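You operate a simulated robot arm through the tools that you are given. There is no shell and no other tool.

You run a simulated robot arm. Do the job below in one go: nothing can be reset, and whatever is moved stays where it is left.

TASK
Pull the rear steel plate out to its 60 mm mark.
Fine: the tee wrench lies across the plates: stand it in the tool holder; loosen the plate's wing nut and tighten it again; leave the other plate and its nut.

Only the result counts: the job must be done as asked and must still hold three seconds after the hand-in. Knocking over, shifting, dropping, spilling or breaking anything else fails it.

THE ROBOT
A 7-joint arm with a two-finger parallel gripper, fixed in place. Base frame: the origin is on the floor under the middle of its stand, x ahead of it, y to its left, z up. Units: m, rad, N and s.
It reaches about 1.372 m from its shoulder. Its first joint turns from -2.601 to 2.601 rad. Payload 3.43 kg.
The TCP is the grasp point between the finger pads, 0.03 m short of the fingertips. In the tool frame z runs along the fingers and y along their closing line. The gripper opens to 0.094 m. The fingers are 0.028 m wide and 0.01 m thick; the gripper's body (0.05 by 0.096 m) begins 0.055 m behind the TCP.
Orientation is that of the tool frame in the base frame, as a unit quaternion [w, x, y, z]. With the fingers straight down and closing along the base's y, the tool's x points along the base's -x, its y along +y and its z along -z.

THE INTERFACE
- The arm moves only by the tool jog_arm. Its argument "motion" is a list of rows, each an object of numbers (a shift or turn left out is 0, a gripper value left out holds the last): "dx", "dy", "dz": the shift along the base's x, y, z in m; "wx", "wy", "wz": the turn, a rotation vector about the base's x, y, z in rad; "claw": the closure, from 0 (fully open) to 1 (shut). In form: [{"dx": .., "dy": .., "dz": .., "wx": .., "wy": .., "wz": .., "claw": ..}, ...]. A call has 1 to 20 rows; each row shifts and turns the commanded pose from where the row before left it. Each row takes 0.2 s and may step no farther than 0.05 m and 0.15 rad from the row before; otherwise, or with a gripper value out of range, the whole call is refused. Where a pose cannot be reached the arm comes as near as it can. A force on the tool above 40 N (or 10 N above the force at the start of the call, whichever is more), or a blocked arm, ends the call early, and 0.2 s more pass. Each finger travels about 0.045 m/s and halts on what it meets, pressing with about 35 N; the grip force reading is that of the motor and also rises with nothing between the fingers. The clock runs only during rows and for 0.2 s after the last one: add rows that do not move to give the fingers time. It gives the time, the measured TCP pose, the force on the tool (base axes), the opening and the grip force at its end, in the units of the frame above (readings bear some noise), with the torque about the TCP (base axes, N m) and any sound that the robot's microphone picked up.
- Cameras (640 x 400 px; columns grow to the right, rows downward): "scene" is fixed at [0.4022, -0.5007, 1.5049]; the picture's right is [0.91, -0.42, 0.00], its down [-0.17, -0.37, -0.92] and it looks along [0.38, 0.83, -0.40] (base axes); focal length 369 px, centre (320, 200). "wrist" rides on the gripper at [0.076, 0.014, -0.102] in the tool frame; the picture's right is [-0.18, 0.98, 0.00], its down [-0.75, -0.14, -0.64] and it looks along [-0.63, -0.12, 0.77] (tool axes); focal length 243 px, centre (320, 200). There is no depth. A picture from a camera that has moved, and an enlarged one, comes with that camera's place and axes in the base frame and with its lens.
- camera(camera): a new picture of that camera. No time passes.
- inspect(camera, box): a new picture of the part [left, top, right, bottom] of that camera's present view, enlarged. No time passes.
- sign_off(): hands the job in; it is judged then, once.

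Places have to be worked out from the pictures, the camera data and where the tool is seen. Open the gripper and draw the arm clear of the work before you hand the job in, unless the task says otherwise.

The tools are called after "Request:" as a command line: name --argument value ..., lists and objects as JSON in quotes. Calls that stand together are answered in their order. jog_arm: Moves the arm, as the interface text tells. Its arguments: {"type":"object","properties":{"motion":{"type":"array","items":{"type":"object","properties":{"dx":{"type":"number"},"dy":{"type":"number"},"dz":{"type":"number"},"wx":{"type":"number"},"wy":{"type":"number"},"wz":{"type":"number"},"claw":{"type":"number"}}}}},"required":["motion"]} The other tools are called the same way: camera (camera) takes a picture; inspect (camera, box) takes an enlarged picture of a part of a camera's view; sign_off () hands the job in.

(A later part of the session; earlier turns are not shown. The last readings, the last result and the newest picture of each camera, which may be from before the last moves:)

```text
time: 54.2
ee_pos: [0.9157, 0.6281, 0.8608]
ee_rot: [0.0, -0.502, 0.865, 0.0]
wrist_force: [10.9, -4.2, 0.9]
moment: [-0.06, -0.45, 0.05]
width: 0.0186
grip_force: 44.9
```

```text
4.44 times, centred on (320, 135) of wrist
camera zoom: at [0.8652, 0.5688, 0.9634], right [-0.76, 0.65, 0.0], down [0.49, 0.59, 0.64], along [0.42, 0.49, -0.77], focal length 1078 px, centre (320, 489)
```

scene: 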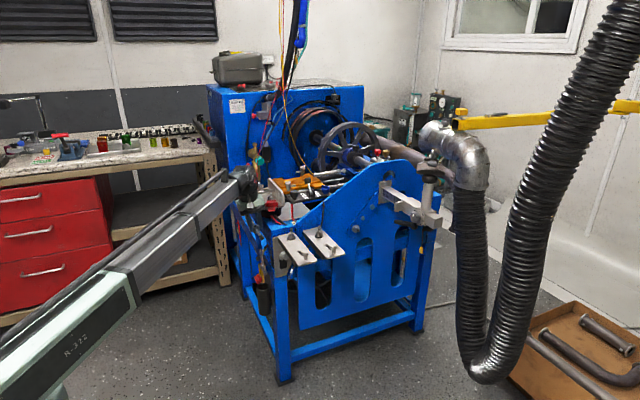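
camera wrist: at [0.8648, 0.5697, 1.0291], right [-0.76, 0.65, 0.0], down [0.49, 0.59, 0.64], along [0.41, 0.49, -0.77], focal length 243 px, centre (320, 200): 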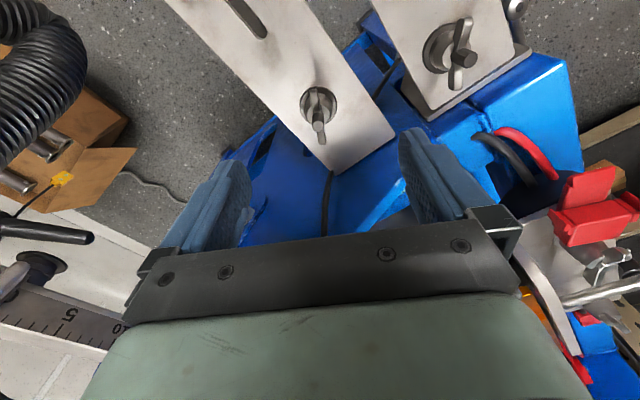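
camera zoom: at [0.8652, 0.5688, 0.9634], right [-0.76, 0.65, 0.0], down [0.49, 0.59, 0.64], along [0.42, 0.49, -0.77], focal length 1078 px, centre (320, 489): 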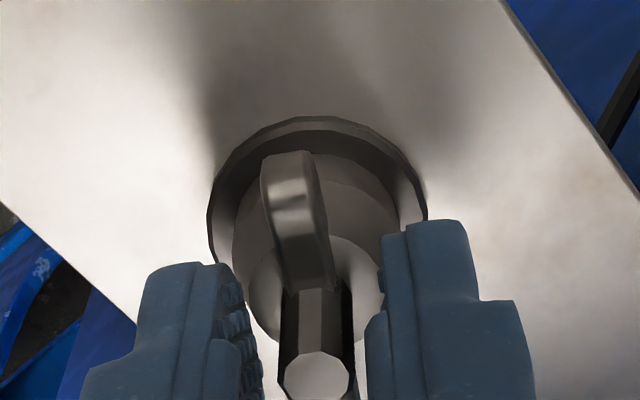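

The pads landed on the nut's conical body (18.6 mm) and slightly off-centre. I open, raise 7 mm, shift 1.5 mm toward +x, and close again so that the pads bear on the wings.

Request:
jog_arm --motion '[{"claw": 0.6}, {"claw": 0.6}, {"claw": 0.6}, {"dx": 0.0015, "dy": -0.0008, "dz": 0.007}, {"claw": 1}, {}, {}, {}, {}]'

Request:
inspect --camera "scene" --box '[285, 205, 365, 265]'

Request:
inspect --camera "wrist" --box '[260, 90, 380, 180]'

```text
time: 56.2
ee_pos: [0.9158, 0.6271, 0.867]
ee_rot: [0.0, -0.503, 0.864, 0.0]
wrist_force: [-6.8, 2.3, 0.1]
moment: [-0.22, 0.33, -0.02]
width: 0.0065
grip_force: 40.3
```

```text
6.67 times, centred on (325, 235) of scene
camera zoom: at [0.4022, -0.5007, 1.5049], right [0.91, -0.42, 0.0], down [-0.17, -0.37, -0.92], along [0.38, 0.83, -0.4], focal length 2460 px, centre (287, -33)
```

zoom: 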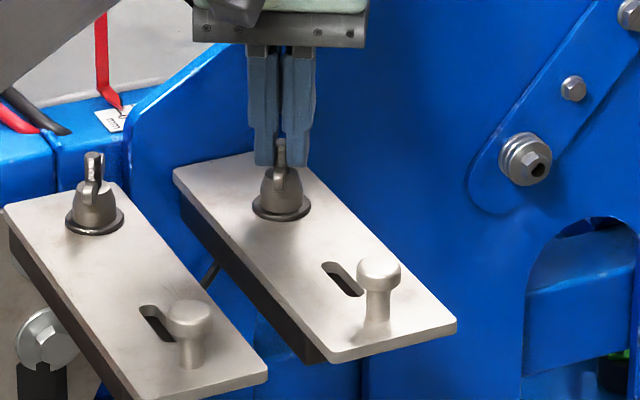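

```text
4.44 times, centred on (320, 135) of wrist
camera zoom: at [0.8657, 0.5688, 0.9702], right [-0.76, 0.65, 0.0], down [0.5, 0.59, 0.64], along [0.41, 0.49, -0.77], focal length 1078 px, centre (320, 489)
```

zoom: 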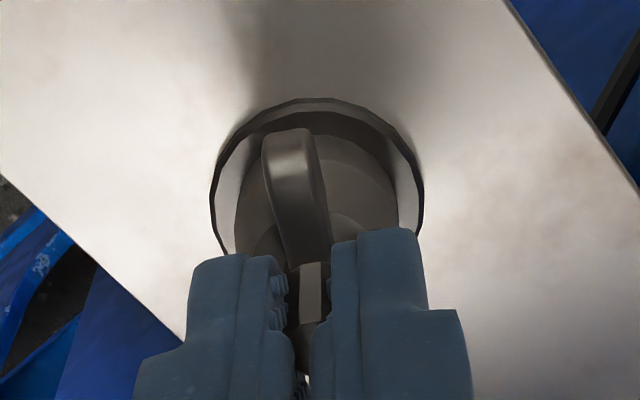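

The grip is now 6.5 mm wide on the wings. I turn counter-clockwise (loosening) a little and watch the torque.

Request:
jog_arm --motion '[{"wz": 0.05}, {"wz": 0.05}, {"wz": 0.05}, {"wz": 0.05}]'

Request:
inspect --camera "scene" --box '[285, 205, 365, 265]'

```text
time: 57.2
ee_pos: [0.9147, 0.6266, 0.867]
ee_rot: [0.0, -0.588, 0.809, 0.001]
wrist_force: [-13.3, 2.8, 8.6]
moment: [-0.95, 0.7, -0.03]
width: 0.0066
grip_force: 40.3
```

```text
6.67 times, centred on (325, 235) of scene
camera zoom: at [0.4022, -0.5007, 1.5049], right [0.91, -0.42, 0.0], down [-0.17, -0.37, -0.92], along [0.38, 0.83, -0.4], focal length 2460 px, centre (287, -33)
```

zoom: 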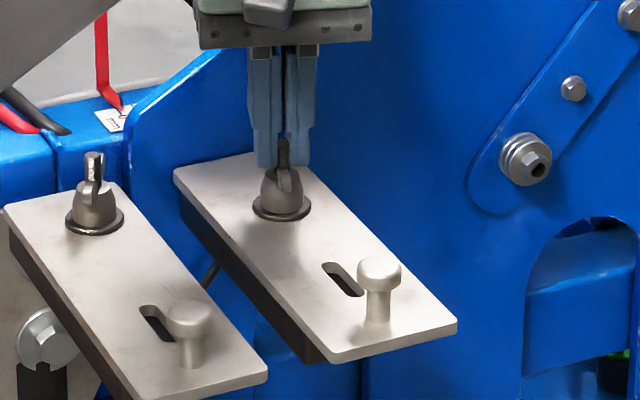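

The wing turned with the gripper and the torque about the axis is small. I continue the loosening turn, relieving the sideways load by 1 mm.

Request:
jog_arm --motion '[{"dx": -0.001, "dz": 0.0005, "wz": 0.08}, {"wz": 0.08}, {"wz": 0.08}, {"wz": 0.08}, {"wz": 0.08}]'

Request:
inspect --camera "scene" --box '[285, 205, 365, 265]'

Request:
inspect --camera "wrist" --box '[260, 90, 380, 180]'

```text
time: 58.4
ee_pos: [0.9148, 0.6272, 0.868]
ee_rot: [0.001, 0.736, -0.677, 0.0]
wrist_force: [-18.3, 2.6, 3.3]
moment: [-0.12, 0.48, -0.07]
width: 0.0064
grip_force: 40.4
```

```text
6.67 times, centred on (325, 235) of scene
camera zoom: at [0.4022, -0.5007, 1.5049], right [0.91, -0.42, 0.0], down [-0.17, -0.37, -0.92], along [0.38, 0.83, -0.4], focal length 2460 px, centre (287, -33)
```

zoom: 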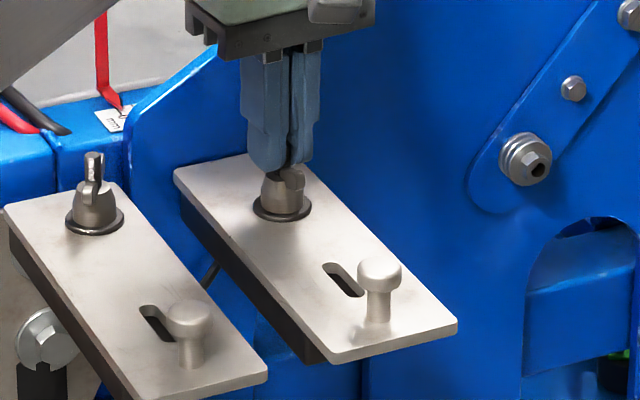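

```text
4.44 times, centred on (320, 135) of wrist
camera zoom: at [0.9064, 0.5505, 0.9701], right [-0.99, 0.1, 0.0], down [0.08, 0.76, 0.64], along [0.06, 0.64, -0.77], focal length 1078 px, centre (320, 489)
```

zoom: 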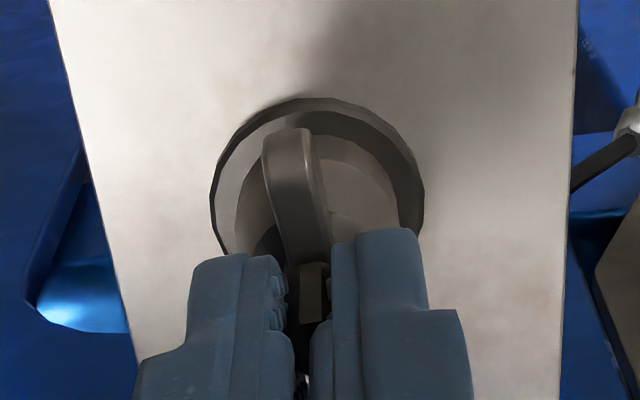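

The nut follows the hand. I continue, shifting a further 2 mm in -x to reduce the side load.

Request:
jog_arm --motion '[{"dx": -0.001, "wz": 0.09}, {"dx": -0.001, "wz": 0.09}, {"wz": 0.09}, {"wz": 0.09}, {"wz": 0.09}]'

Request:
inspect --camera "wrist" --box '[260, 90, 380, 180]'

```text
time: 59.6
ee_pos: [0.9146, 0.6264, 0.8678]
ee_rot: [0.0, 0.869, -0.496, 0.0]
wrist_force: [-10.2, -2.4, 5.2]
moment: [0.62, 0.71, -0.03]
width: 0.0065
grip_force: 40.8
```

```text
4.44 times, centred on (320, 135) of wrist
camera zoom: at [0.9396, 0.5548, 0.9701], right [-0.94, -0.34, 0.0], down [-0.26, 0.72, 0.64], along [-0.22, 0.6, -0.77], focal length 1078 px, centre (320, 489)
```

zoom: 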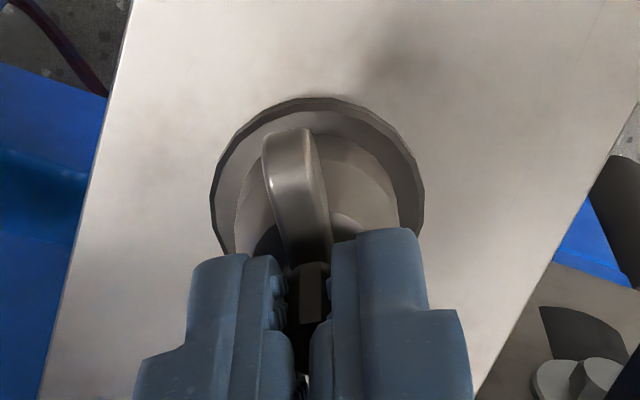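

About 60° turned so far with low axial torque. I go on to roughly 110° in total.

Request:
jog_arm --motion '[{"wz": 0.1}, {"wz": 0.1}, {"wz": 0.1}, {"wz": 0.1}, {"wz": 0.1}, {"wz": 0.1}, {"wz": 0.1}, {"wz": 0.1}, {"wz": 0.1}]'

Request:
inspect --camera "wrist" --box '[260, 90, 380, 180]'

Request:
inspect --camera "scene" --box '[285, 205, 365, 265]'

```text
time: 61.6
ee_pos: [0.9131, 0.6255, 0.8664]
ee_rot: [0.001, 0.998, -0.068, -0.001]
wrist_force: [-23.5, -8.3, 2.1]
moment: [-0.29, -0.25, -0.05]
width: 0.0065
grip_force: 40.3
```

```text
4.44 times, centred on (320, 135) of wrist
camera zoom: at [0.9859, 0.6023, 0.97], right [-0.32, -0.95, 0.0], down [-0.73, 0.24, 0.64], along [-0.61, 0.2, -0.77], focal length 1078 px, centre (320, 489)
```

zoom: 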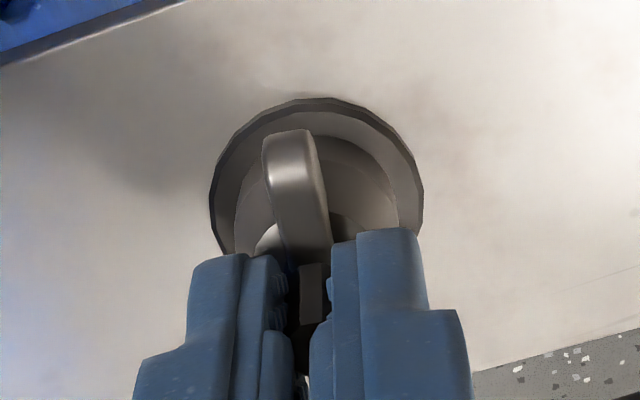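

```text
6.67 times, centred on (325, 235) of scene
camera zoom: at [0.4022, -0.5007, 1.5049], right [0.91, -0.42, 0.0], down [-0.17, -0.37, -0.92], along [0.38, 0.83, -0.4], focal length 2460 px, centre (287, -33)
```

zoom: 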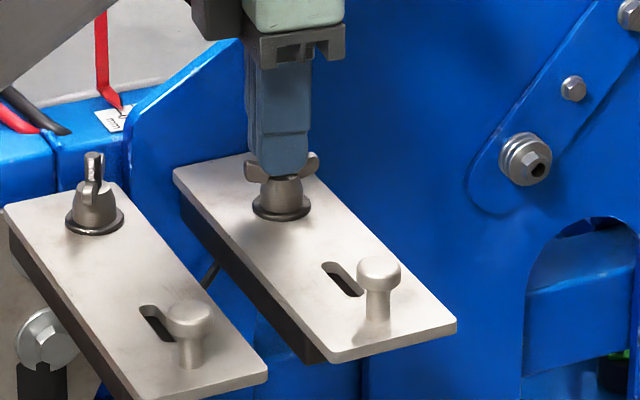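

The nut has turned about 112°. I release it and lift away, then look at the nut, peg and plate.

Request:
jog_arm --motion '[{"claw": 0.6}, {"claw": 0.45}, {"claw": 0.45}, {}, {"dz": 0.03}, {"dz": 0.04}, {"dx": 0.03, "dy": -0.03, "dz": 0.03}]'

Request:
camera --camera "wrist"

Request:
inspect --camera "scene" --box '[285, 205, 365, 265]'

```text
refused: row 7 steps farther than a row can; nothing moved
```

```text
taken
camera wrist: at [0.9859, 0.6023, 0.97], right [-0.32, -0.95, 0.0], down [-0.73, 0.24, 0.64], along [-0.61, 0.2, -0.77], focal length 243 px, centre (320, 200)
```

wrist: 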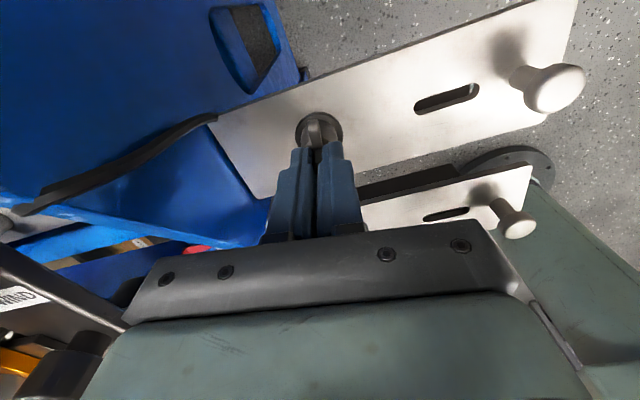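

```text
6.67 times, centred on (325, 235) of scene
camera zoom: at [0.4022, -0.5007, 1.5049], right [0.91, -0.42, 0.0], down [-0.17, -0.37, -0.92], along [0.38, 0.83, -0.4], focal length 2460 px, centre (287, -33)
```

zoom: 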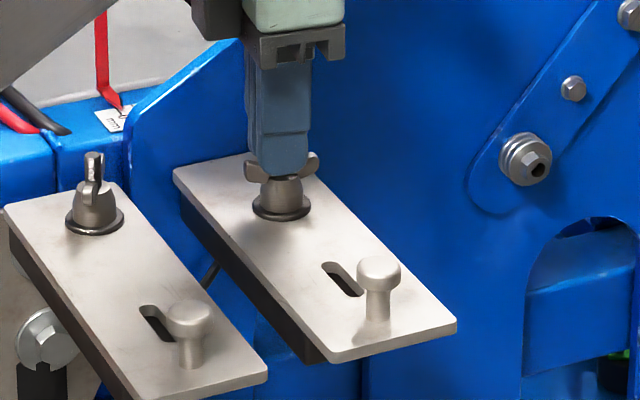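

One row was too long; I resend with a shorter last step.

Request:
jog_arm --motion '[{"claw": 0.6}, {"claw": 0.45}, {"claw": 0.45}, {}, {"dz": 0.03}, {"dz": 0.04}, {"dx": 0.02, "dy": -0.03, "dz": 0.03}]'

Request:
camera --camera "wrist"

Request:
inspect --camera "scene" --box '[285, 205, 365, 265]'

```text
time: 63.2
ee_pos: [0.9335, 0.5985, 0.9648]
ee_rot: [0.0, 0.998, -0.069, 0.0]
wrist_force: [-0.4, 0.1, -0.5]
moment: [0.0, 0.0, -0.04]
width: 0.0517
grip_force: 0.1
```

```text
taken
camera wrist: at [1.0053, 0.5739, 1.067], right [-0.32, -0.95, 0.0], down [-0.73, 0.24, 0.64], along [-0.61, 0.2, -0.77], focal length 243 px, centre (320, 200)
```

wrist: 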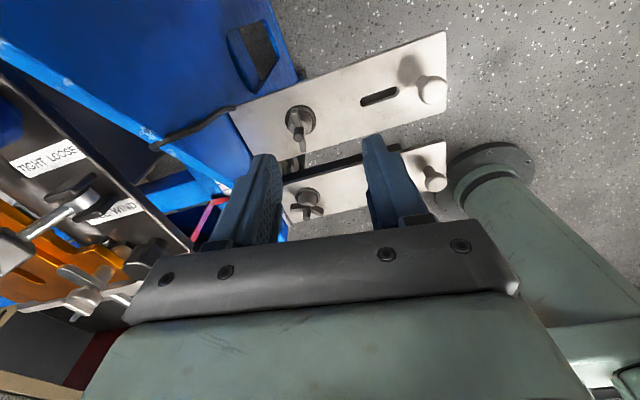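

```text
6.67 times, centred on (325, 235) of scene
camera zoom: at [0.4022, -0.5007, 1.5049], right [0.91, -0.42, 0.0], down [-0.17, -0.37, -0.92], along [0.38, 0.83, -0.4], focal length 2460 px, centre (287, -33)
```

zoom: 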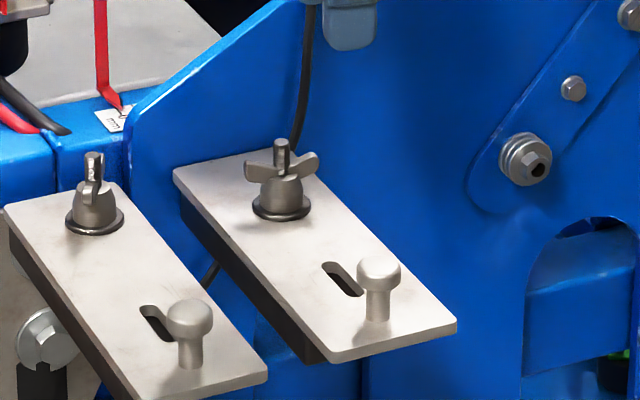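

A label reading "TIGHT LOOSE" shows near the machine controls; I read it and inspect the nut and peg.

Request:
inspect --camera "wrist" --box '[0, 120, 140, 220]'

Request:
inspect --camera "wrist" --box '[340, 30, 460, 130]'

```text
4.00 times, centred on (70, 170) of wrist
camera zoom: at [1.0053, 0.5739, 1.067], right [-0.32, -0.95, 0.0], down [-0.73, 0.24, 0.64], along [-0.61, 0.2, -0.77], focal length 970 px, centre (1320, 320)
```

zoom: 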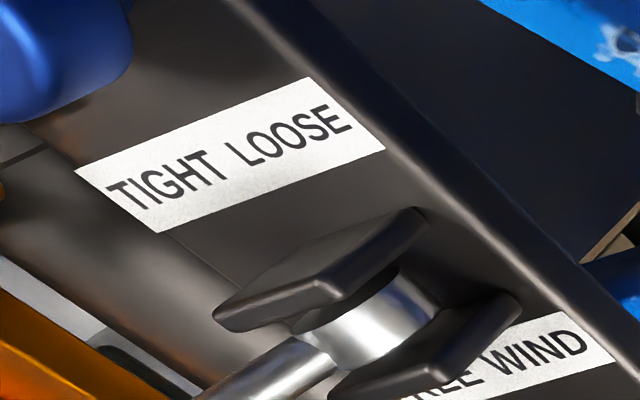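

```text
4.00 times, centred on (400, 80) of wrist
camera zoom: at [1.0053, 0.5739, 1.067], right [-0.32, -0.95, 0.0], down [-0.73, 0.24, 0.64], along [-0.61, 0.2, -0.77], focal length 970 px, centre (0, 680)
```

zoom: 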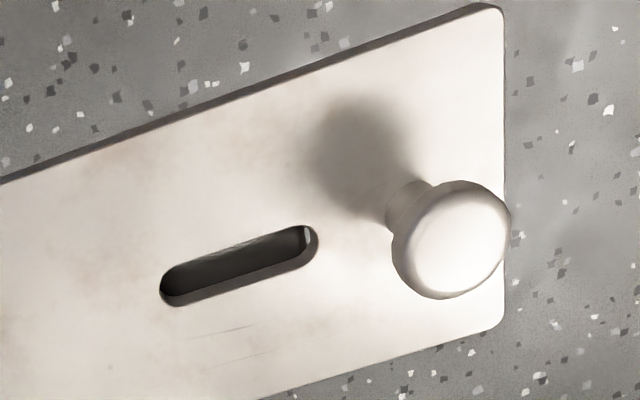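

Something light is visible inside the slot's outer end. I magnify the slot.

Request:
inspect --camera "wrist" --box '[358, 82, 402, 110]'

Request:
inspect --camera "scene" --box '[322, 238, 336, 250]'

Request:
inspect --camera "scene" --box '[298, 243, 314, 254]'

```text
14.29 times, centred on (380, 96) of wrist
camera zoom: at [1.0053, 0.5739, 1.067], right [-0.32, -0.95, 0.0], down [-0.73, 0.24, 0.64], along [-0.61, 0.2, -0.77], focal length 3466 px, centre (-537, 1686)
```

zoom: 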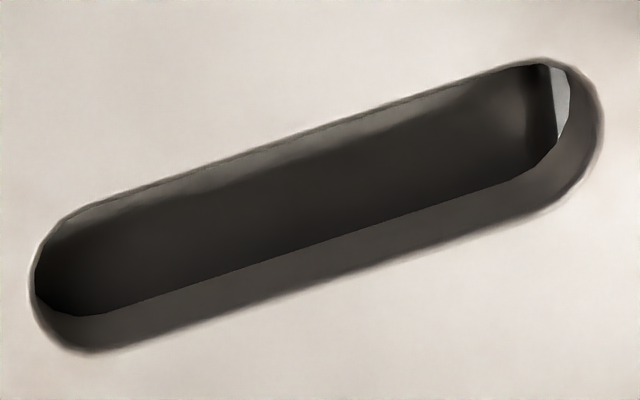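

```text
16.00 times, centred on (329, 244) of scene
camera zoom: at [0.4022, -0.5007, 1.5049], right [0.91, -0.42, 0.0], down [-0.17, -0.37, -0.92], along [0.38, 0.83, -0.4], focal length 5905 px, centre (176, -504)
```

zoom: 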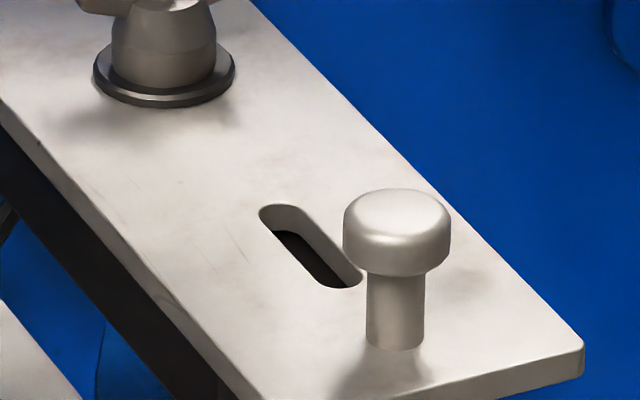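

```text
16.00 times, centred on (306, 248) of scene
camera zoom: at [0.4022, -0.5007, 1.5049], right [0.91, -0.42, 0.0], down [-0.17, -0.37, -0.92], along [0.38, 0.83, -0.4], focal length 5905 px, centre (544, -576)
```

zoom: 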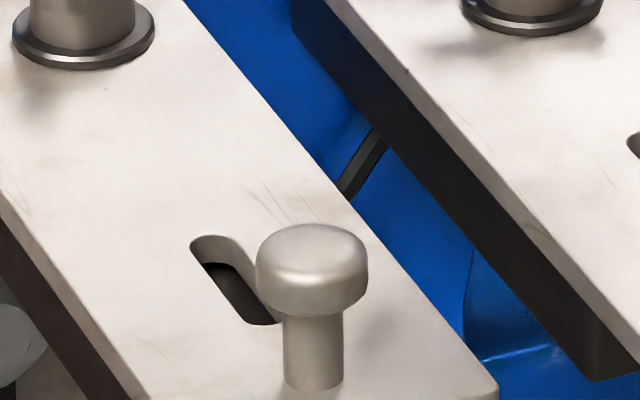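

Only the rail end and the floor show through the slot, so no scale there. I now go to the peg at (0.912, 0.499) to try the plate, lowering around its head with the fingers closing along y.

Request:
jog_arm --motion '[{"dx": -0.007, "dy": -0.033}, {"dx": -0.007, "dy": -0.033}, {"dx": -0.007, "dy": -0.033}, {"dz": -0.03}, {"dz": -0.03}, {}]'

Request:
camera --camera "wrist"

Request:
inspect --camera "scene" --box '[285, 205, 365, 265]'

```text
time: 64.6
ee_pos: [0.913, 0.497, 0.9066]
ee_rot: [0.0, 0.998, -0.068, 0.0]
wrist_force: [0.5, 0.6, -0.7]
moment: [0.0, 0.01, 0.02]
width: 0.0517
grip_force: 0.1
```

```text
taken
camera wrist: at [0.9851, 0.4738, 1.0092], right [-0.32, -0.95, 0.0], down [-0.73, 0.24, 0.64], along [-0.61, 0.2, -0.77], focal length 243 px, centre (320, 200)
```

wrist: 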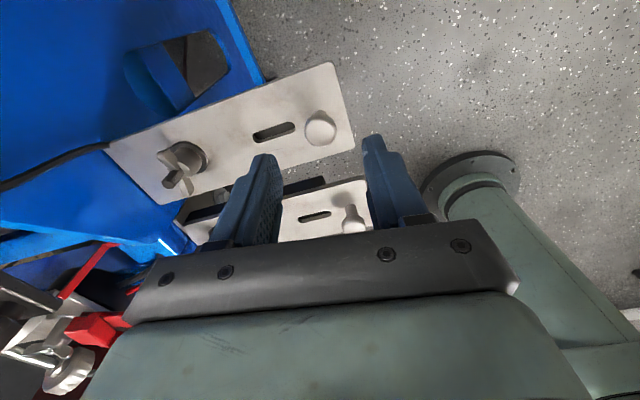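

```text
6.67 times, centred on (325, 235) of scene
camera zoom: at [0.4022, -0.5007, 1.5049], right [0.91, -0.42, 0.0], down [-0.17, -0.37, -0.92], along [0.38, 0.83, -0.4], focal length 2460 px, centre (287, -33)
```

zoom: 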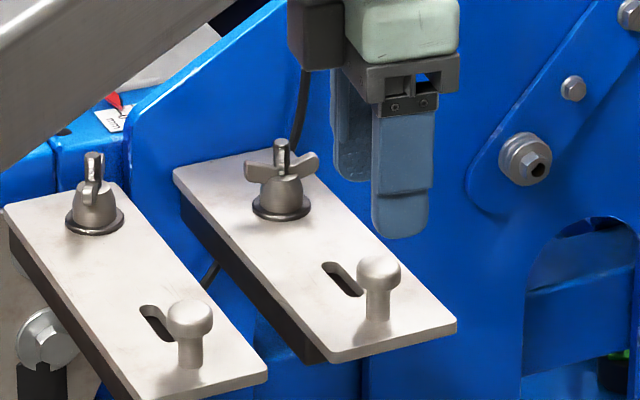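

The peg head is centred between the fingers. I descend to tip height just above the plate and close on the peg.

Request:
jog_arm --motion '[{"dz": -0.03}, {"dz": -0.025}, {"dz": -0.004}, {}, {"claw": 1}, {}, {}, {}, {}]'

Request:
inspect --camera "scene" --box '[285, 205, 365, 265]'

Request:
camera --camera "wrist"

```text
time: 66.6
ee_pos: [0.9135, 0.4974, 0.8487]
ee_rot: [0.001, 0.998, -0.069, 0.0]
wrist_force: [-2.1, -9.6, -2.8]
moment: [-0.17, -0.02, -0.03]
width: 0.0234
grip_force: 44.9
```

```text
6.67 times, centred on (325, 235) of scene
camera zoom: at [0.4022, -0.5007, 1.5049], right [0.91, -0.42, 0.0], down [-0.17, -0.37, -0.92], along [0.38, 0.83, -0.4], focal length 2460 px, centre (287, -33)
```

zoom: 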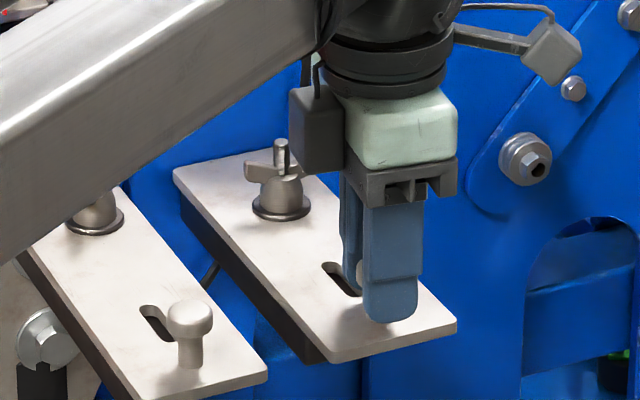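

```text
taken
camera wrist: at [0.9859, 0.4735, 0.9509], right [-0.32, -0.95, 0.0], down [-0.73, 0.24, 0.64], along [-0.61, 0.2, -0.77], focal length 243 px, centre (320, 200)
```

wrist: 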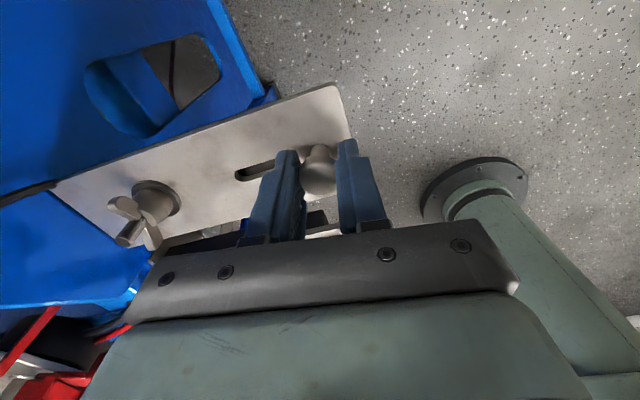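

The peg head is held (23.4 mm). I pull gently toward -y by a few millimetres and watch the force.

Request:
jog_arm --motion '[{"dy": -0.002}, {"dy": -0.002}, {"dy": -0.002}, {}]'

Request:
camera --camera "wrist"

```text
time: 67.6
ee_pos: [0.9128, 0.4918, 0.8482]
ee_rot: [0.0, 0.998, -0.068, -0.001]
wrist_force: [-9.6, 2.3, -4.8]
moment: [0.2, -0.55, 0.16]
width: 0.0231
grip_force: 45.4
```

```text
taken
camera wrist: at [0.9861, 0.4689, 0.9508], right [-0.32, -0.95, 0.0], down [-0.73, 0.24, 0.64], along [-0.61, 0.2, -0.77], focal length 243 px, centre (320, 200)
```

wrist: 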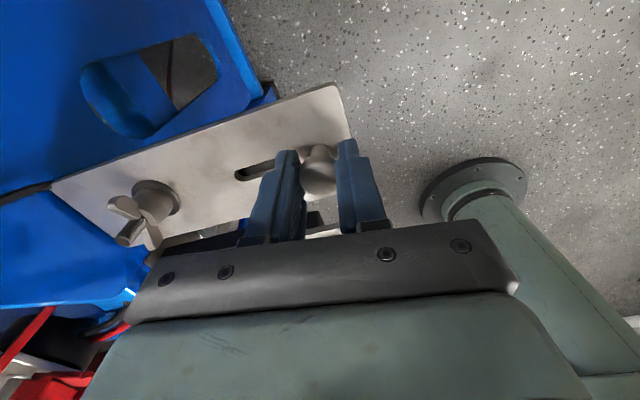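

The plate and its nut move together with the hand at low force, so the plate is loose. I pull 24 mm further and look for the scale.

Request:
jog_arm --motion '[{"dy": -0.004}, {"dy": -0.004}, {"dy": -0.004}, {"dy": -0.004}, {"dy": -0.004}, {"dy": -0.004}, {}]'

Request:
camera --camera "wrist"

Request:
inspect --camera "scene" --box '[285, 205, 365, 265]'

```text
time: 69.2
ee_pos: [0.9122, 0.4676, 0.849]
ee_rot: [0.0, 0.998, -0.068, 0.001]
wrist_force: [-4.1, 0.2, 7.7]
moment: [0.2, 1.15, -0.15]
width: 0.0234
grip_force: 44.3
```

```text
taken
camera wrist: at [0.9858, 0.4441, 0.951], right [-0.32, -0.95, 0.0], down [-0.73, 0.24, 0.64], along [-0.61, 0.2, -0.77], focal length 243 px, centre (320, 200)
```

wrist: 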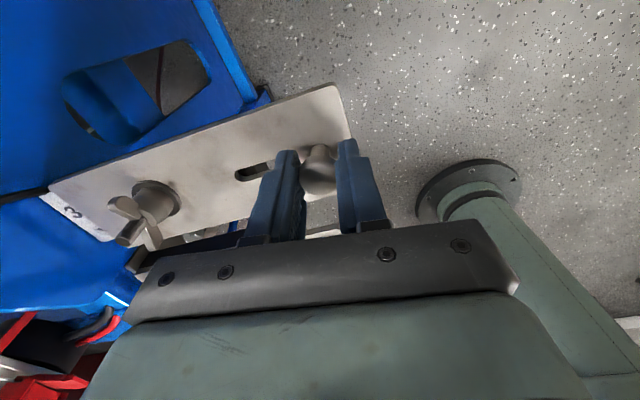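

```text
6.67 times, centred on (325, 235) of scene
camera zoom: at [0.4022, -0.5007, 1.5049], right [0.91, -0.42, 0.0], down [-0.17, -0.37, -0.92], along [0.38, 0.83, -0.4], focal length 2460 px, centre (287, -33)
```

zoom: 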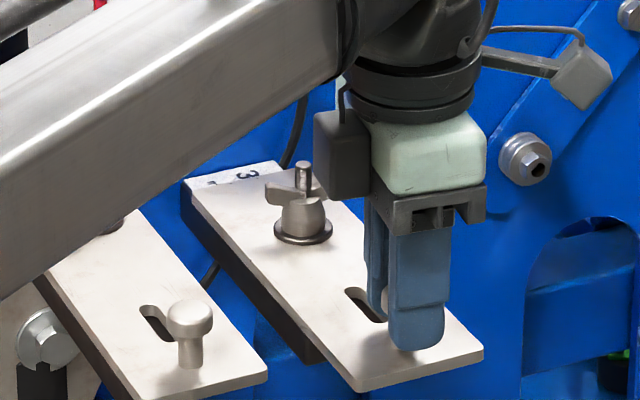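

A scale with numbers is now emerging on the rail behind the plate's inner edge. I magnify it.

Request:
inspect --camera "wrist" --box '[30, 170, 150, 260]'

Request:
inspect --camera "scene" --box '[305, 225, 325, 240]'

```text
4.44 times, centred on (90, 215) of wrist
camera zoom: at [0.9858, 0.4441, 0.951], right [-0.32, -0.95, 0.0], down [-0.73, 0.24, 0.64], along [-0.61, 0.2, -0.77], focal length 1078 px, centre (1342, 133)
```

zoom: 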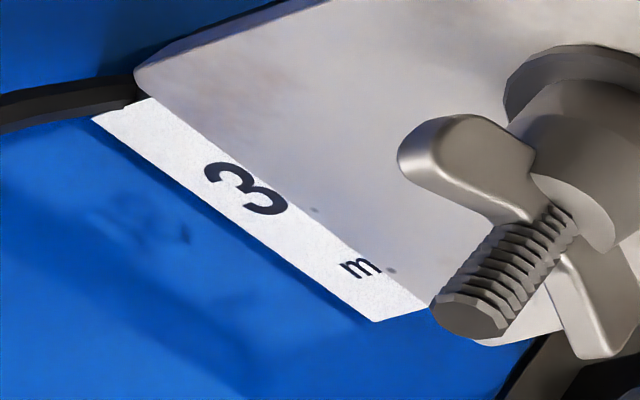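

```text
16.00 times, centred on (315, 232) of scene
camera zoom: at [0.4022, -0.5007, 1.5049], right [0.91, -0.42, 0.0], down [-0.17, -0.37, -0.92], along [0.38, 0.83, -0.4], focal length 5905 px, centre (400, -320)
```

zoom: 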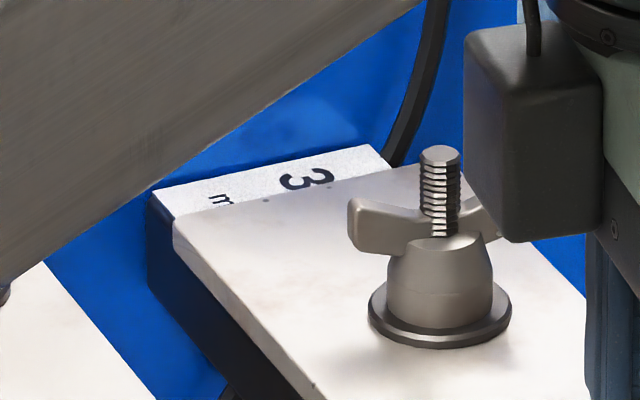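

The rail's scale shows "3" and "m" so far. I pull 10 mm more and read again.

Request:
jog_arm --motion '[{"dy": -0.004}, {"dy": -0.003}, {"dy": -0.003}, {}]'

Request:
inspect --camera "wrist" --box '[30, 170, 150, 260]'

Request:
inspect --camera "scene" --box '[305, 225, 325, 240]'

```text
time: 70.2
ee_pos: [0.9136, 0.458, 0.8491]
ee_rot: [0.0, 0.998, -0.069, 0.001]
wrist_force: [1.5, 1.6, -4.6]
moment: [0.06, -0.84, -0.01]
width: 0.0234
grip_force: 45.0
```

```text
4.44 times, centred on (90, 215) of wrist
camera zoom: at [0.9858, 0.434, 0.951], right [-0.32, -0.95, 0.0], down [-0.73, 0.24, 0.64], along [-0.61, 0.2, -0.77], focal length 1078 px, centre (1342, 133)
```

zoom: 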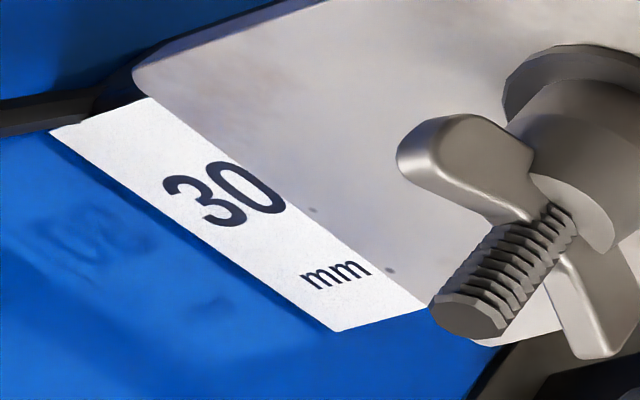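

```text
16.00 times, centred on (315, 232) of scene
camera zoom: at [0.4022, -0.5007, 1.5049], right [0.91, -0.42, 0.0], down [-0.17, -0.37, -0.92], along [0.38, 0.83, -0.4], focal length 5905 px, centre (400, -320)
```

zoom: 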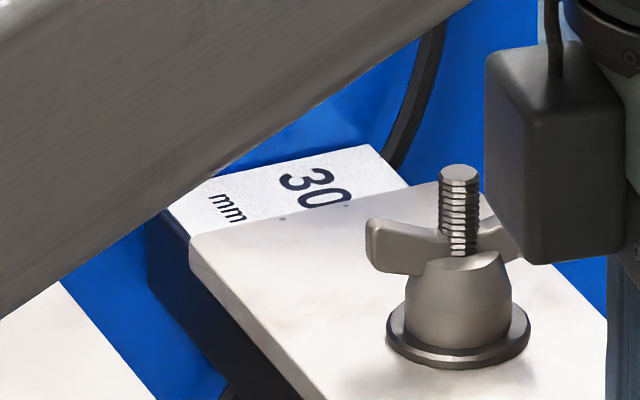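

The label reads "30 mm" with the text running outward. I pull another 10 mm to uncover its line.

Request:
jog_arm --motion '[{"dy": -0.004}, {"dy": -0.003}, {"dy": -0.003}, {}]'

Request:
inspect --camera "wrist" --box '[20, 165, 160, 270]'

Request:
inspect --camera "scene" --box '[305, 225, 325, 240]'

```text
time: 71.2
ee_pos: [0.9123, 0.4486, 0.8482]
ee_rot: [0.0, 0.998, -0.068, 0.0]
wrist_force: [4.9, 0.4, -2.6]
moment: [0.03, 0.01, 0.09]
width: 0.0238
grip_force: 44.7
```

```text
3.81 times, centred on (90, 218) of wrist
camera zoom: at [0.9859, 0.4247, 0.9509], right [-0.32, -0.95, 0.0], down [-0.73, 0.24, 0.64], along [-0.61, 0.2, -0.77], focal length 924 px, centre (1196, 133)
```

zoom: 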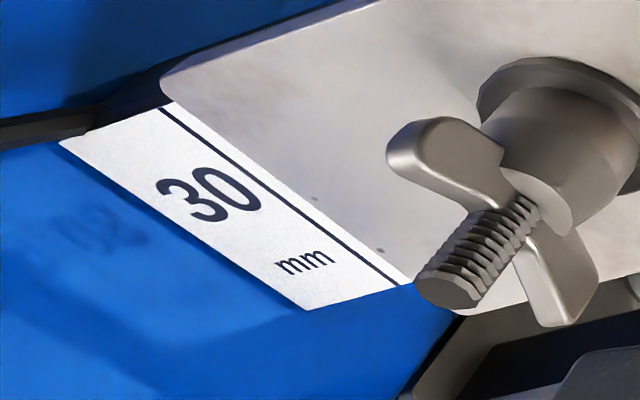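

```text
16.00 times, centred on (315, 232) of scene
camera zoom: at [0.4022, -0.5007, 1.5049], right [0.91, -0.42, 0.0], down [-0.17, -0.37, -0.92], along [0.38, 0.83, -0.4], focal length 5905 px, centre (400, -320)
```

zoom: 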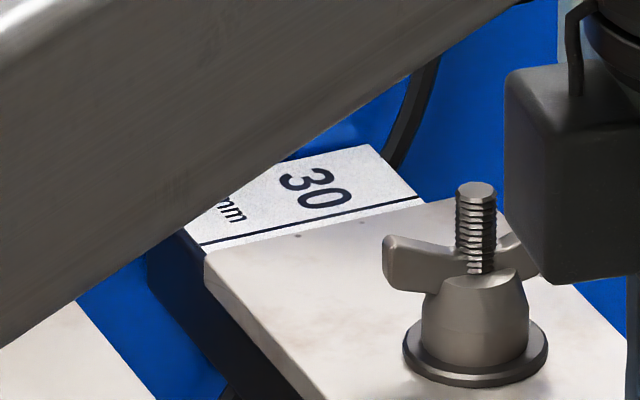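

The 30 mm line now shows just beyond its label; the 60 mm line should follow about 30 mm further. I continue in steps and watch for it.

Request:
jog_arm --motion '[{"dy": -0.004}, {"dy": -0.004}, {"dy": -0.004}, {"dy": -0.003}, {}]'

Request:
inspect --camera "wrist" --box '[0, 150, 180, 280]'

Request:
inspect --camera "scene" --box '[300, 222, 330, 245]'

```text
time: 72.4
ee_pos: [0.9124, 0.4317, 0.8487]
ee_rot: [0.0, 0.998, -0.068, 0.001]
wrist_force: [-1.0, 1.1, 7.5]
moment: [0.02, -0.26, -0.19]
width: 0.0236
grip_force: 44.6
```

```text
3.08 times, centred on (90, 215) of wrist
camera zoom: at [0.9859, 0.4087, 0.9509], right [-0.32, -0.95, 0.0], down [-0.73, 0.24, 0.64], along [-0.61, 0.2, -0.77], focal length 746 px, centre (1028, 154)
```

zoom: 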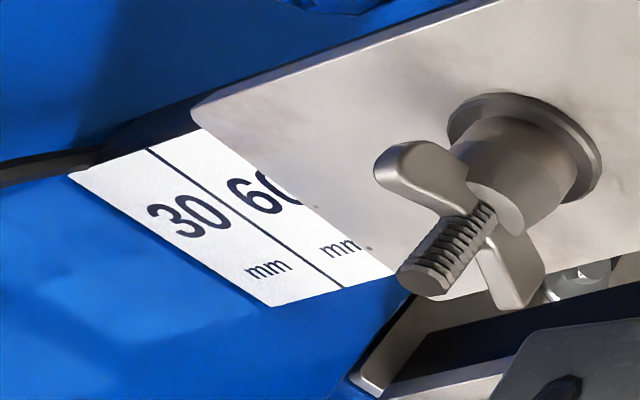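

```text
16.00 times, centred on (315, 234) of scene
camera zoom: at [0.4022, -0.5007, 1.5049], right [0.91, -0.42, 0.0], down [-0.17, -0.37, -0.92], along [0.38, 0.83, -0.4], focal length 5905 px, centre (400, -336)
```

zoom: 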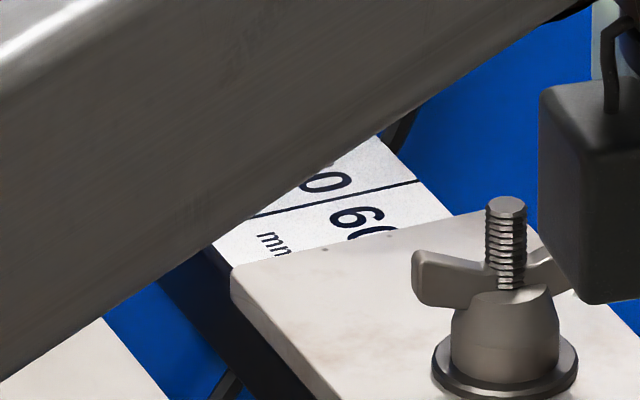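

The "60 mm" label is emerging beyond the 30 mm line. I pull 8 mm more, expecting its line right after the text.

Request:
jog_arm --motion '[{"dy": -0.003}, {"dy": -0.003}, {"dy": -0.002}, {}]'

Request:
inspect --camera "wrist" --box '[0, 150, 180, 280]'

Request:
inspect --camera "scene" --box '[300, 222, 330, 245]'

```text
time: 73.4
ee_pos: [0.9125, 0.4257, 0.8485]
ee_rot: [0.001, 0.998, -0.068, 0.0]
wrist_force: [-3.9, 2.5, -6.0]
moment: [-0.08, -1.23, 0.02]
width: 0.0234
grip_force: 45.1
```

```text
3.08 times, centred on (90, 215) of wrist
camera zoom: at [0.986, 0.4013, 0.9508], right [-0.32, -0.95, 0.0], down [-0.73, 0.24, 0.64], along [-0.61, 0.2, -0.77], focal length 746 px, centre (1028, 154)
```

zoom: 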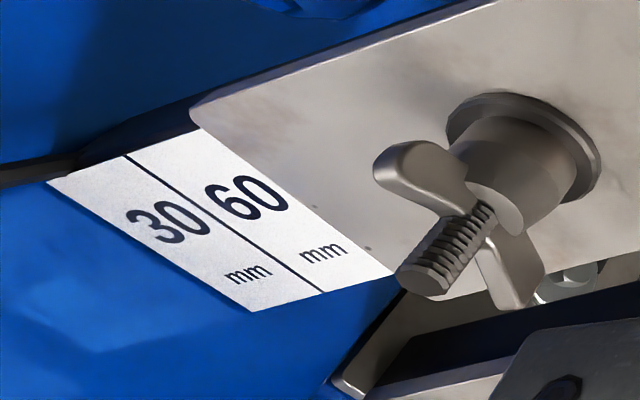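

```text
16.00 times, centred on (315, 234) of scene
camera zoom: at [0.4022, -0.5007, 1.5049], right [0.91, -0.42, 0.0], down [-0.17, -0.37, -0.92], along [0.38, 0.83, -0.4], focal length 5905 px, centre (400, -336)
```

zoom: 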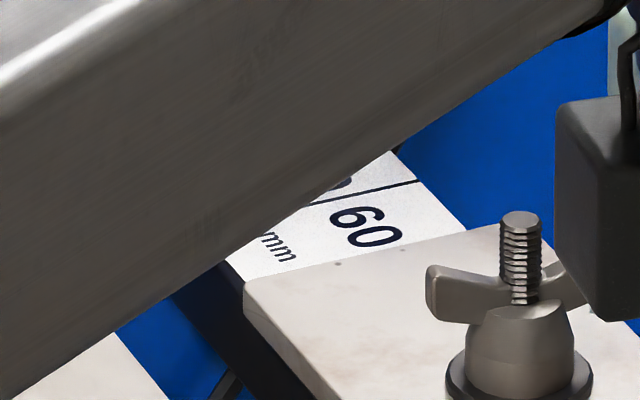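

The oblique view has parallax: the plate's thickness hides about 12 mm of rail behind its edge. Working out the line positions, the 30 mm line is 30 mm from the rail's inner end, so the 60 mm line is now already exposed; I push back 12 mm and then check from above.

Request:
jog_arm --motion '[{"dy": 0.003}, {"dy": 0.003}, {"dy": 0.003}, {"dy": 0.003}, {}]'

Request:
inspect --camera "wrist" --box '[0, 150, 180, 280]'

Request:
camera --camera "scene"

```text
time: 74.6
ee_pos: [0.9137, 0.4368, 0.8479]
ee_rot: [0.0, 0.998, -0.069, 0.0]
wrist_force: [3.2, -1.1, -0.8]
moment: [0.19, 1.24, -0.07]
width: 0.0233
grip_force: 44.9
```

```text
3.08 times, centred on (90, 215) of wrist
camera zoom: at [0.9859, 0.4133, 0.9509], right [-0.32, -0.95, 0.0], down [-0.73, 0.24, 0.64], along [-0.61, 0.2, -0.77], focal length 746 px, centre (1028, 154)
```

zoom: 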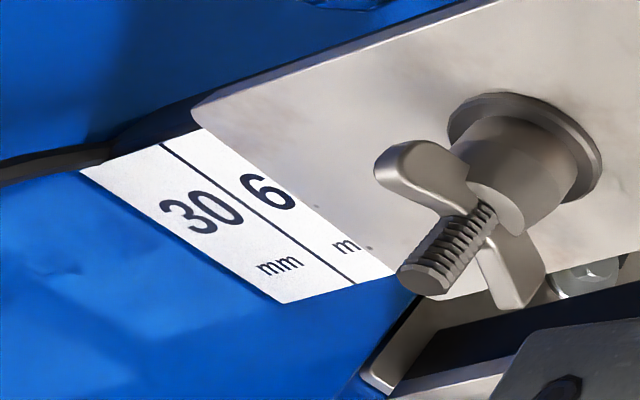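

```text
taken
```

scene: 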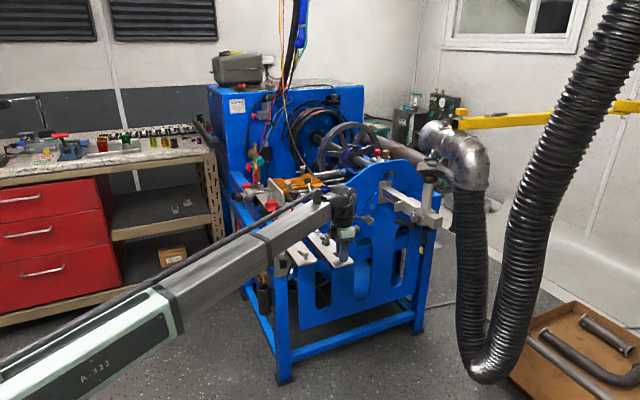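

Now I release the peg and raise the hand to view the plate's inner edge square-on along x (camera at the same y as the edge, so no parallax).

Request:
jog_arm --motion '[{"claw": 0.6}, {"claw": 0.45}, {}, {"dz": 0.02}, {"dz": 0.04}, {"dz": 0.04}, {"dx": 0.01, "dy": 0.04, "dz": 0.02}, {"dx": 0.01, "dy": 0.04, "dz": 0.02}, {"dx": 0.01, "dy": 0.04, "dz": 0.02}, {"dx": 0.01, "dy": 0.045, "dz": 0.015}, {"dx": 0.007, "dy": 0.045}, {"dy": 0.014}, {}]'

Request:
camera --camera "wrist"

Request:
inspect --camera "scene" --box '[285, 215, 365, 275]'

```text
time: 77.4
ee_pos: [0.9608, 0.6633, 1.0258]
ee_rot: [0.0, 0.998, -0.068, -0.001]
wrist_force: [-0.1, 0.2, 0.3]
moment: [0.0, 0.02, -0.02]
width: 0.0516
grip_force: 0.0
```

```text
taken
camera wrist: at [1.0327, 0.6392, 1.128], right [-0.32, -0.95, 0.0], down [-0.73, 0.24, 0.64], along [-0.61, 0.2, -0.77], focal length 243 px, centre (320, 200)
```

wrist: 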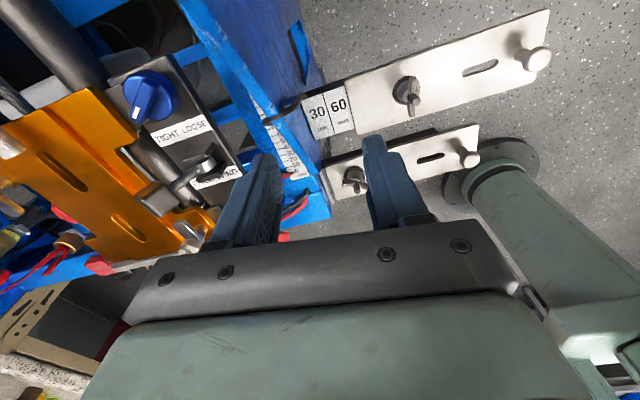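

```text
6.67 times, centred on (325, 245) of scene
camera zoom: at [0.4022, -0.5007, 1.5049], right [0.91, -0.42, 0.0], down [-0.17, -0.37, -0.92], along [0.38, 0.83, -0.4], focal length 2460 px, centre (287, -100)
```

zoom: 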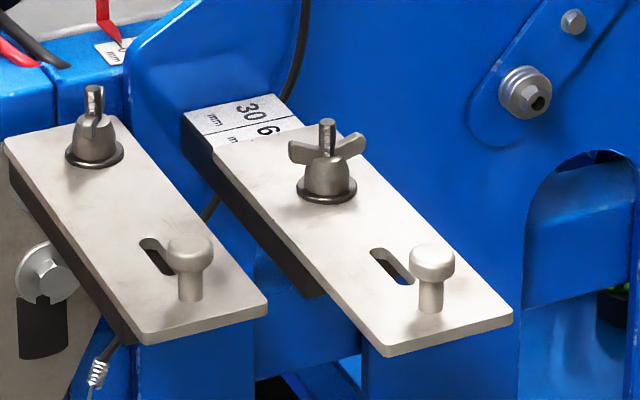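

Now the edge is seen square-on. I magnify the "60" area.

Request:
inspect --camera "wrist" --box '[295, 75, 375, 145]'

Request:
inspect --camera "wrist" --box '[325, 75, 375, 115]'

Request:
inspect --camera "wrist" --box '[325, 105, 375, 145]'

```text
5.71 times, centred on (335, 110) of wrist
camera zoom: at [1.0327, 0.6392, 1.128], right [-0.32, -0.95, 0.0], down [-0.73, 0.24, 0.64], along [-0.61, 0.2, -0.77], focal length 1386 px, centre (234, 714)
```

zoom: 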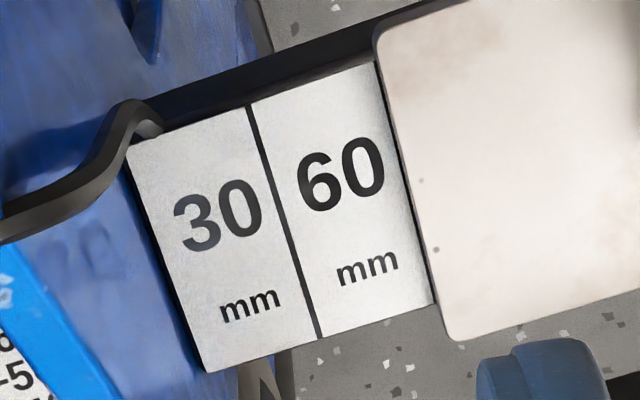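

```text
10.00 times, centred on (350, 95) of wrist
camera zoom: at [1.0327, 0.6392, 1.128], right [-0.32, -0.95, 0.0], down [-0.73, 0.24, 0.64], along [-0.61, 0.2, -0.77], focal length 2426 px, centre (20, 1250)
```

zoom: 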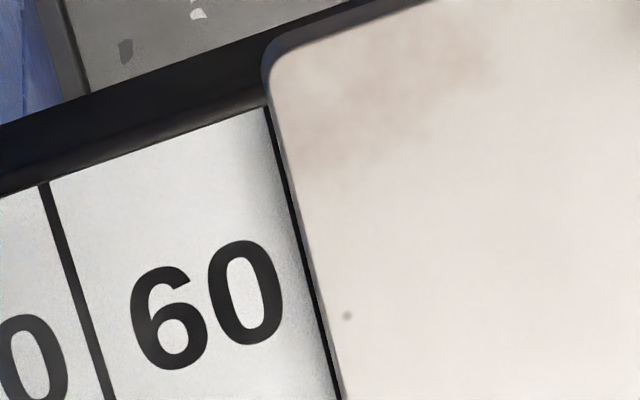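

```text
10.00 times, centred on (350, 125) of wrist
camera zoom: at [1.0327, 0.6392, 1.128], right [-0.32, -0.95, 0.0], down [-0.73, 0.24, 0.64], along [-0.61, 0.2, -0.77], focal length 2426 px, centre (20, 950)
```

zoom: 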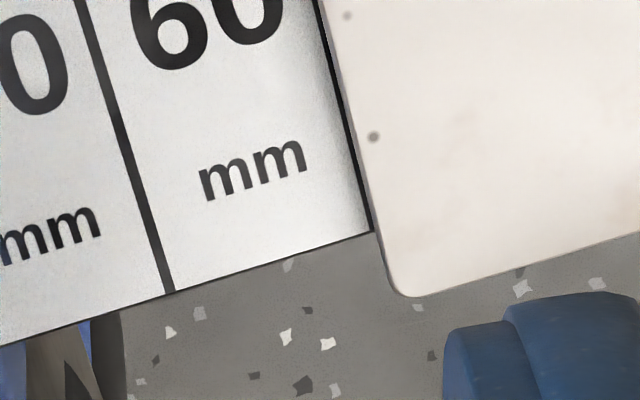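

The 60 mm line is half showing at the plate's inner edge, and the equal spacing of rail end, 30 line and edge confirms 60 mm within about half a millimetre. Next I move over the nut (now near (0.915, 0.567)) to tighten it.

Request:
jog_arm --motion '[{"dx": -0.015, "dy": -0.032}, {"dx": -0.015, "dy": -0.032}, {"dx": -0.015, "dy": -0.032}, {"dz": -0.03}, {"dz": -0.035}, {"dz": -0.03}, {}]'

Request:
inspect --camera "wrist" --box '[280, 75, 360, 135]'

Request:
inspect --camera "scene" --box '[285, 205, 365, 265]'

```text
time: 79.0
ee_pos: [0.9145, 0.5657, 0.9269]
ee_rot: [0.0, 0.998, -0.068, 0.0]
wrist_force: [-0.9, 0.0, -0.1]
moment: [0.02, -0.03, -0.02]
width: 0.0517
grip_force: 0.0
```

```text
6.67 times, centred on (320, 105) of wrist
camera zoom: at [0.9878, 0.5422, 1.0295], right [-0.32, -0.95, 0.0], down [-0.73, 0.24, 0.64], along [-0.61, 0.2, -0.77], focal length 1618 px, centre (320, 833)
```

zoom: 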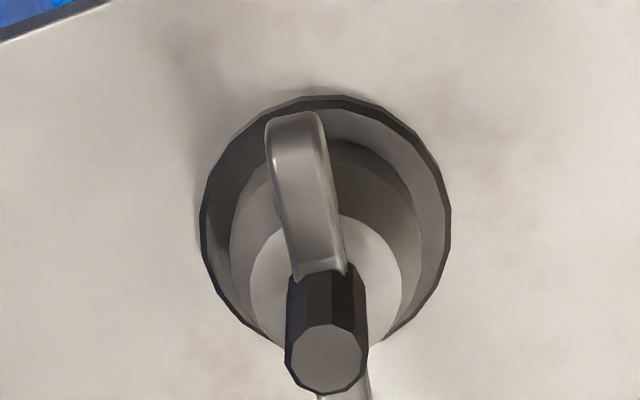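

```text
6.67 times, centred on (325, 235) of scene
camera zoom: at [0.4022, -0.5007, 1.5049], right [0.91, -0.42, 0.0], down [-0.17, -0.37, -0.92], along [0.38, 0.83, -0.4], focal length 2460 px, centre (287, -33)
```

zoom: 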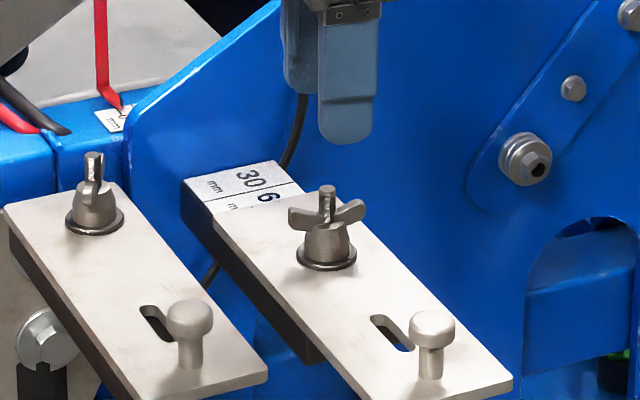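

The nut is offset by about (-2.5, -0.8) mm from the hand axis. I correct this and descend, still open.

Request:
jog_arm --motion '[{"dx": -0.0025, "dy": -0.0008}, {"dz": -0.03}, {"dz": -0.02}, {"dz": -0.01}, {}]'

Request:
camera --camera "wrist"

Request:
inspect --camera "wrist" --box '[260, 90, 380, 180]'

```text
time: 80.2
ee_pos: [0.9135, 0.5663, 0.869]
ee_rot: [0.0, 0.998, -0.069, 0.0]
wrist_force: [-1.0, -0.5, 0.2]
moment: [0.0, -0.02, 0.03]
width: 0.0517
grip_force: 0.2
```

```text
taken
camera wrist: at [0.9862, 0.5427, 0.9714], right [-0.32, -0.95, 0.0], down [-0.73, 0.24, 0.64], along [-0.61, 0.2, -0.77], focal length 243 px, centre (320, 200)
```

wrist: 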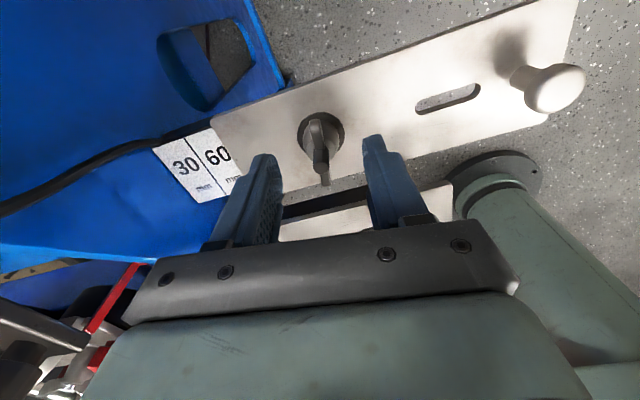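

```text
4.44 times, centred on (320, 135) of wrist
camera zoom: at [0.9862, 0.5427, 0.9714], right [-0.32, -0.95, 0.0], down [-0.73, 0.24, 0.64], along [-0.61, 0.2, -0.77], focal length 1078 px, centre (320, 489)
```

zoom: 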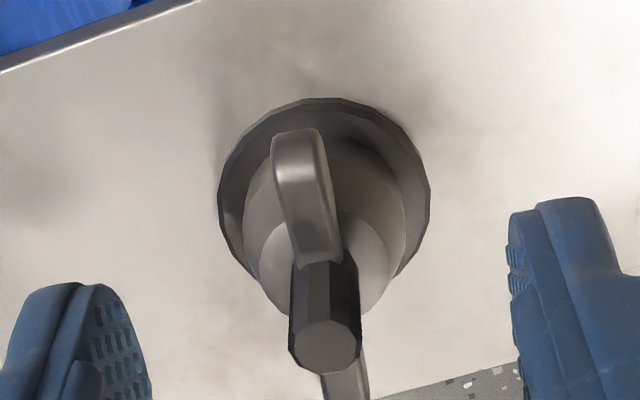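

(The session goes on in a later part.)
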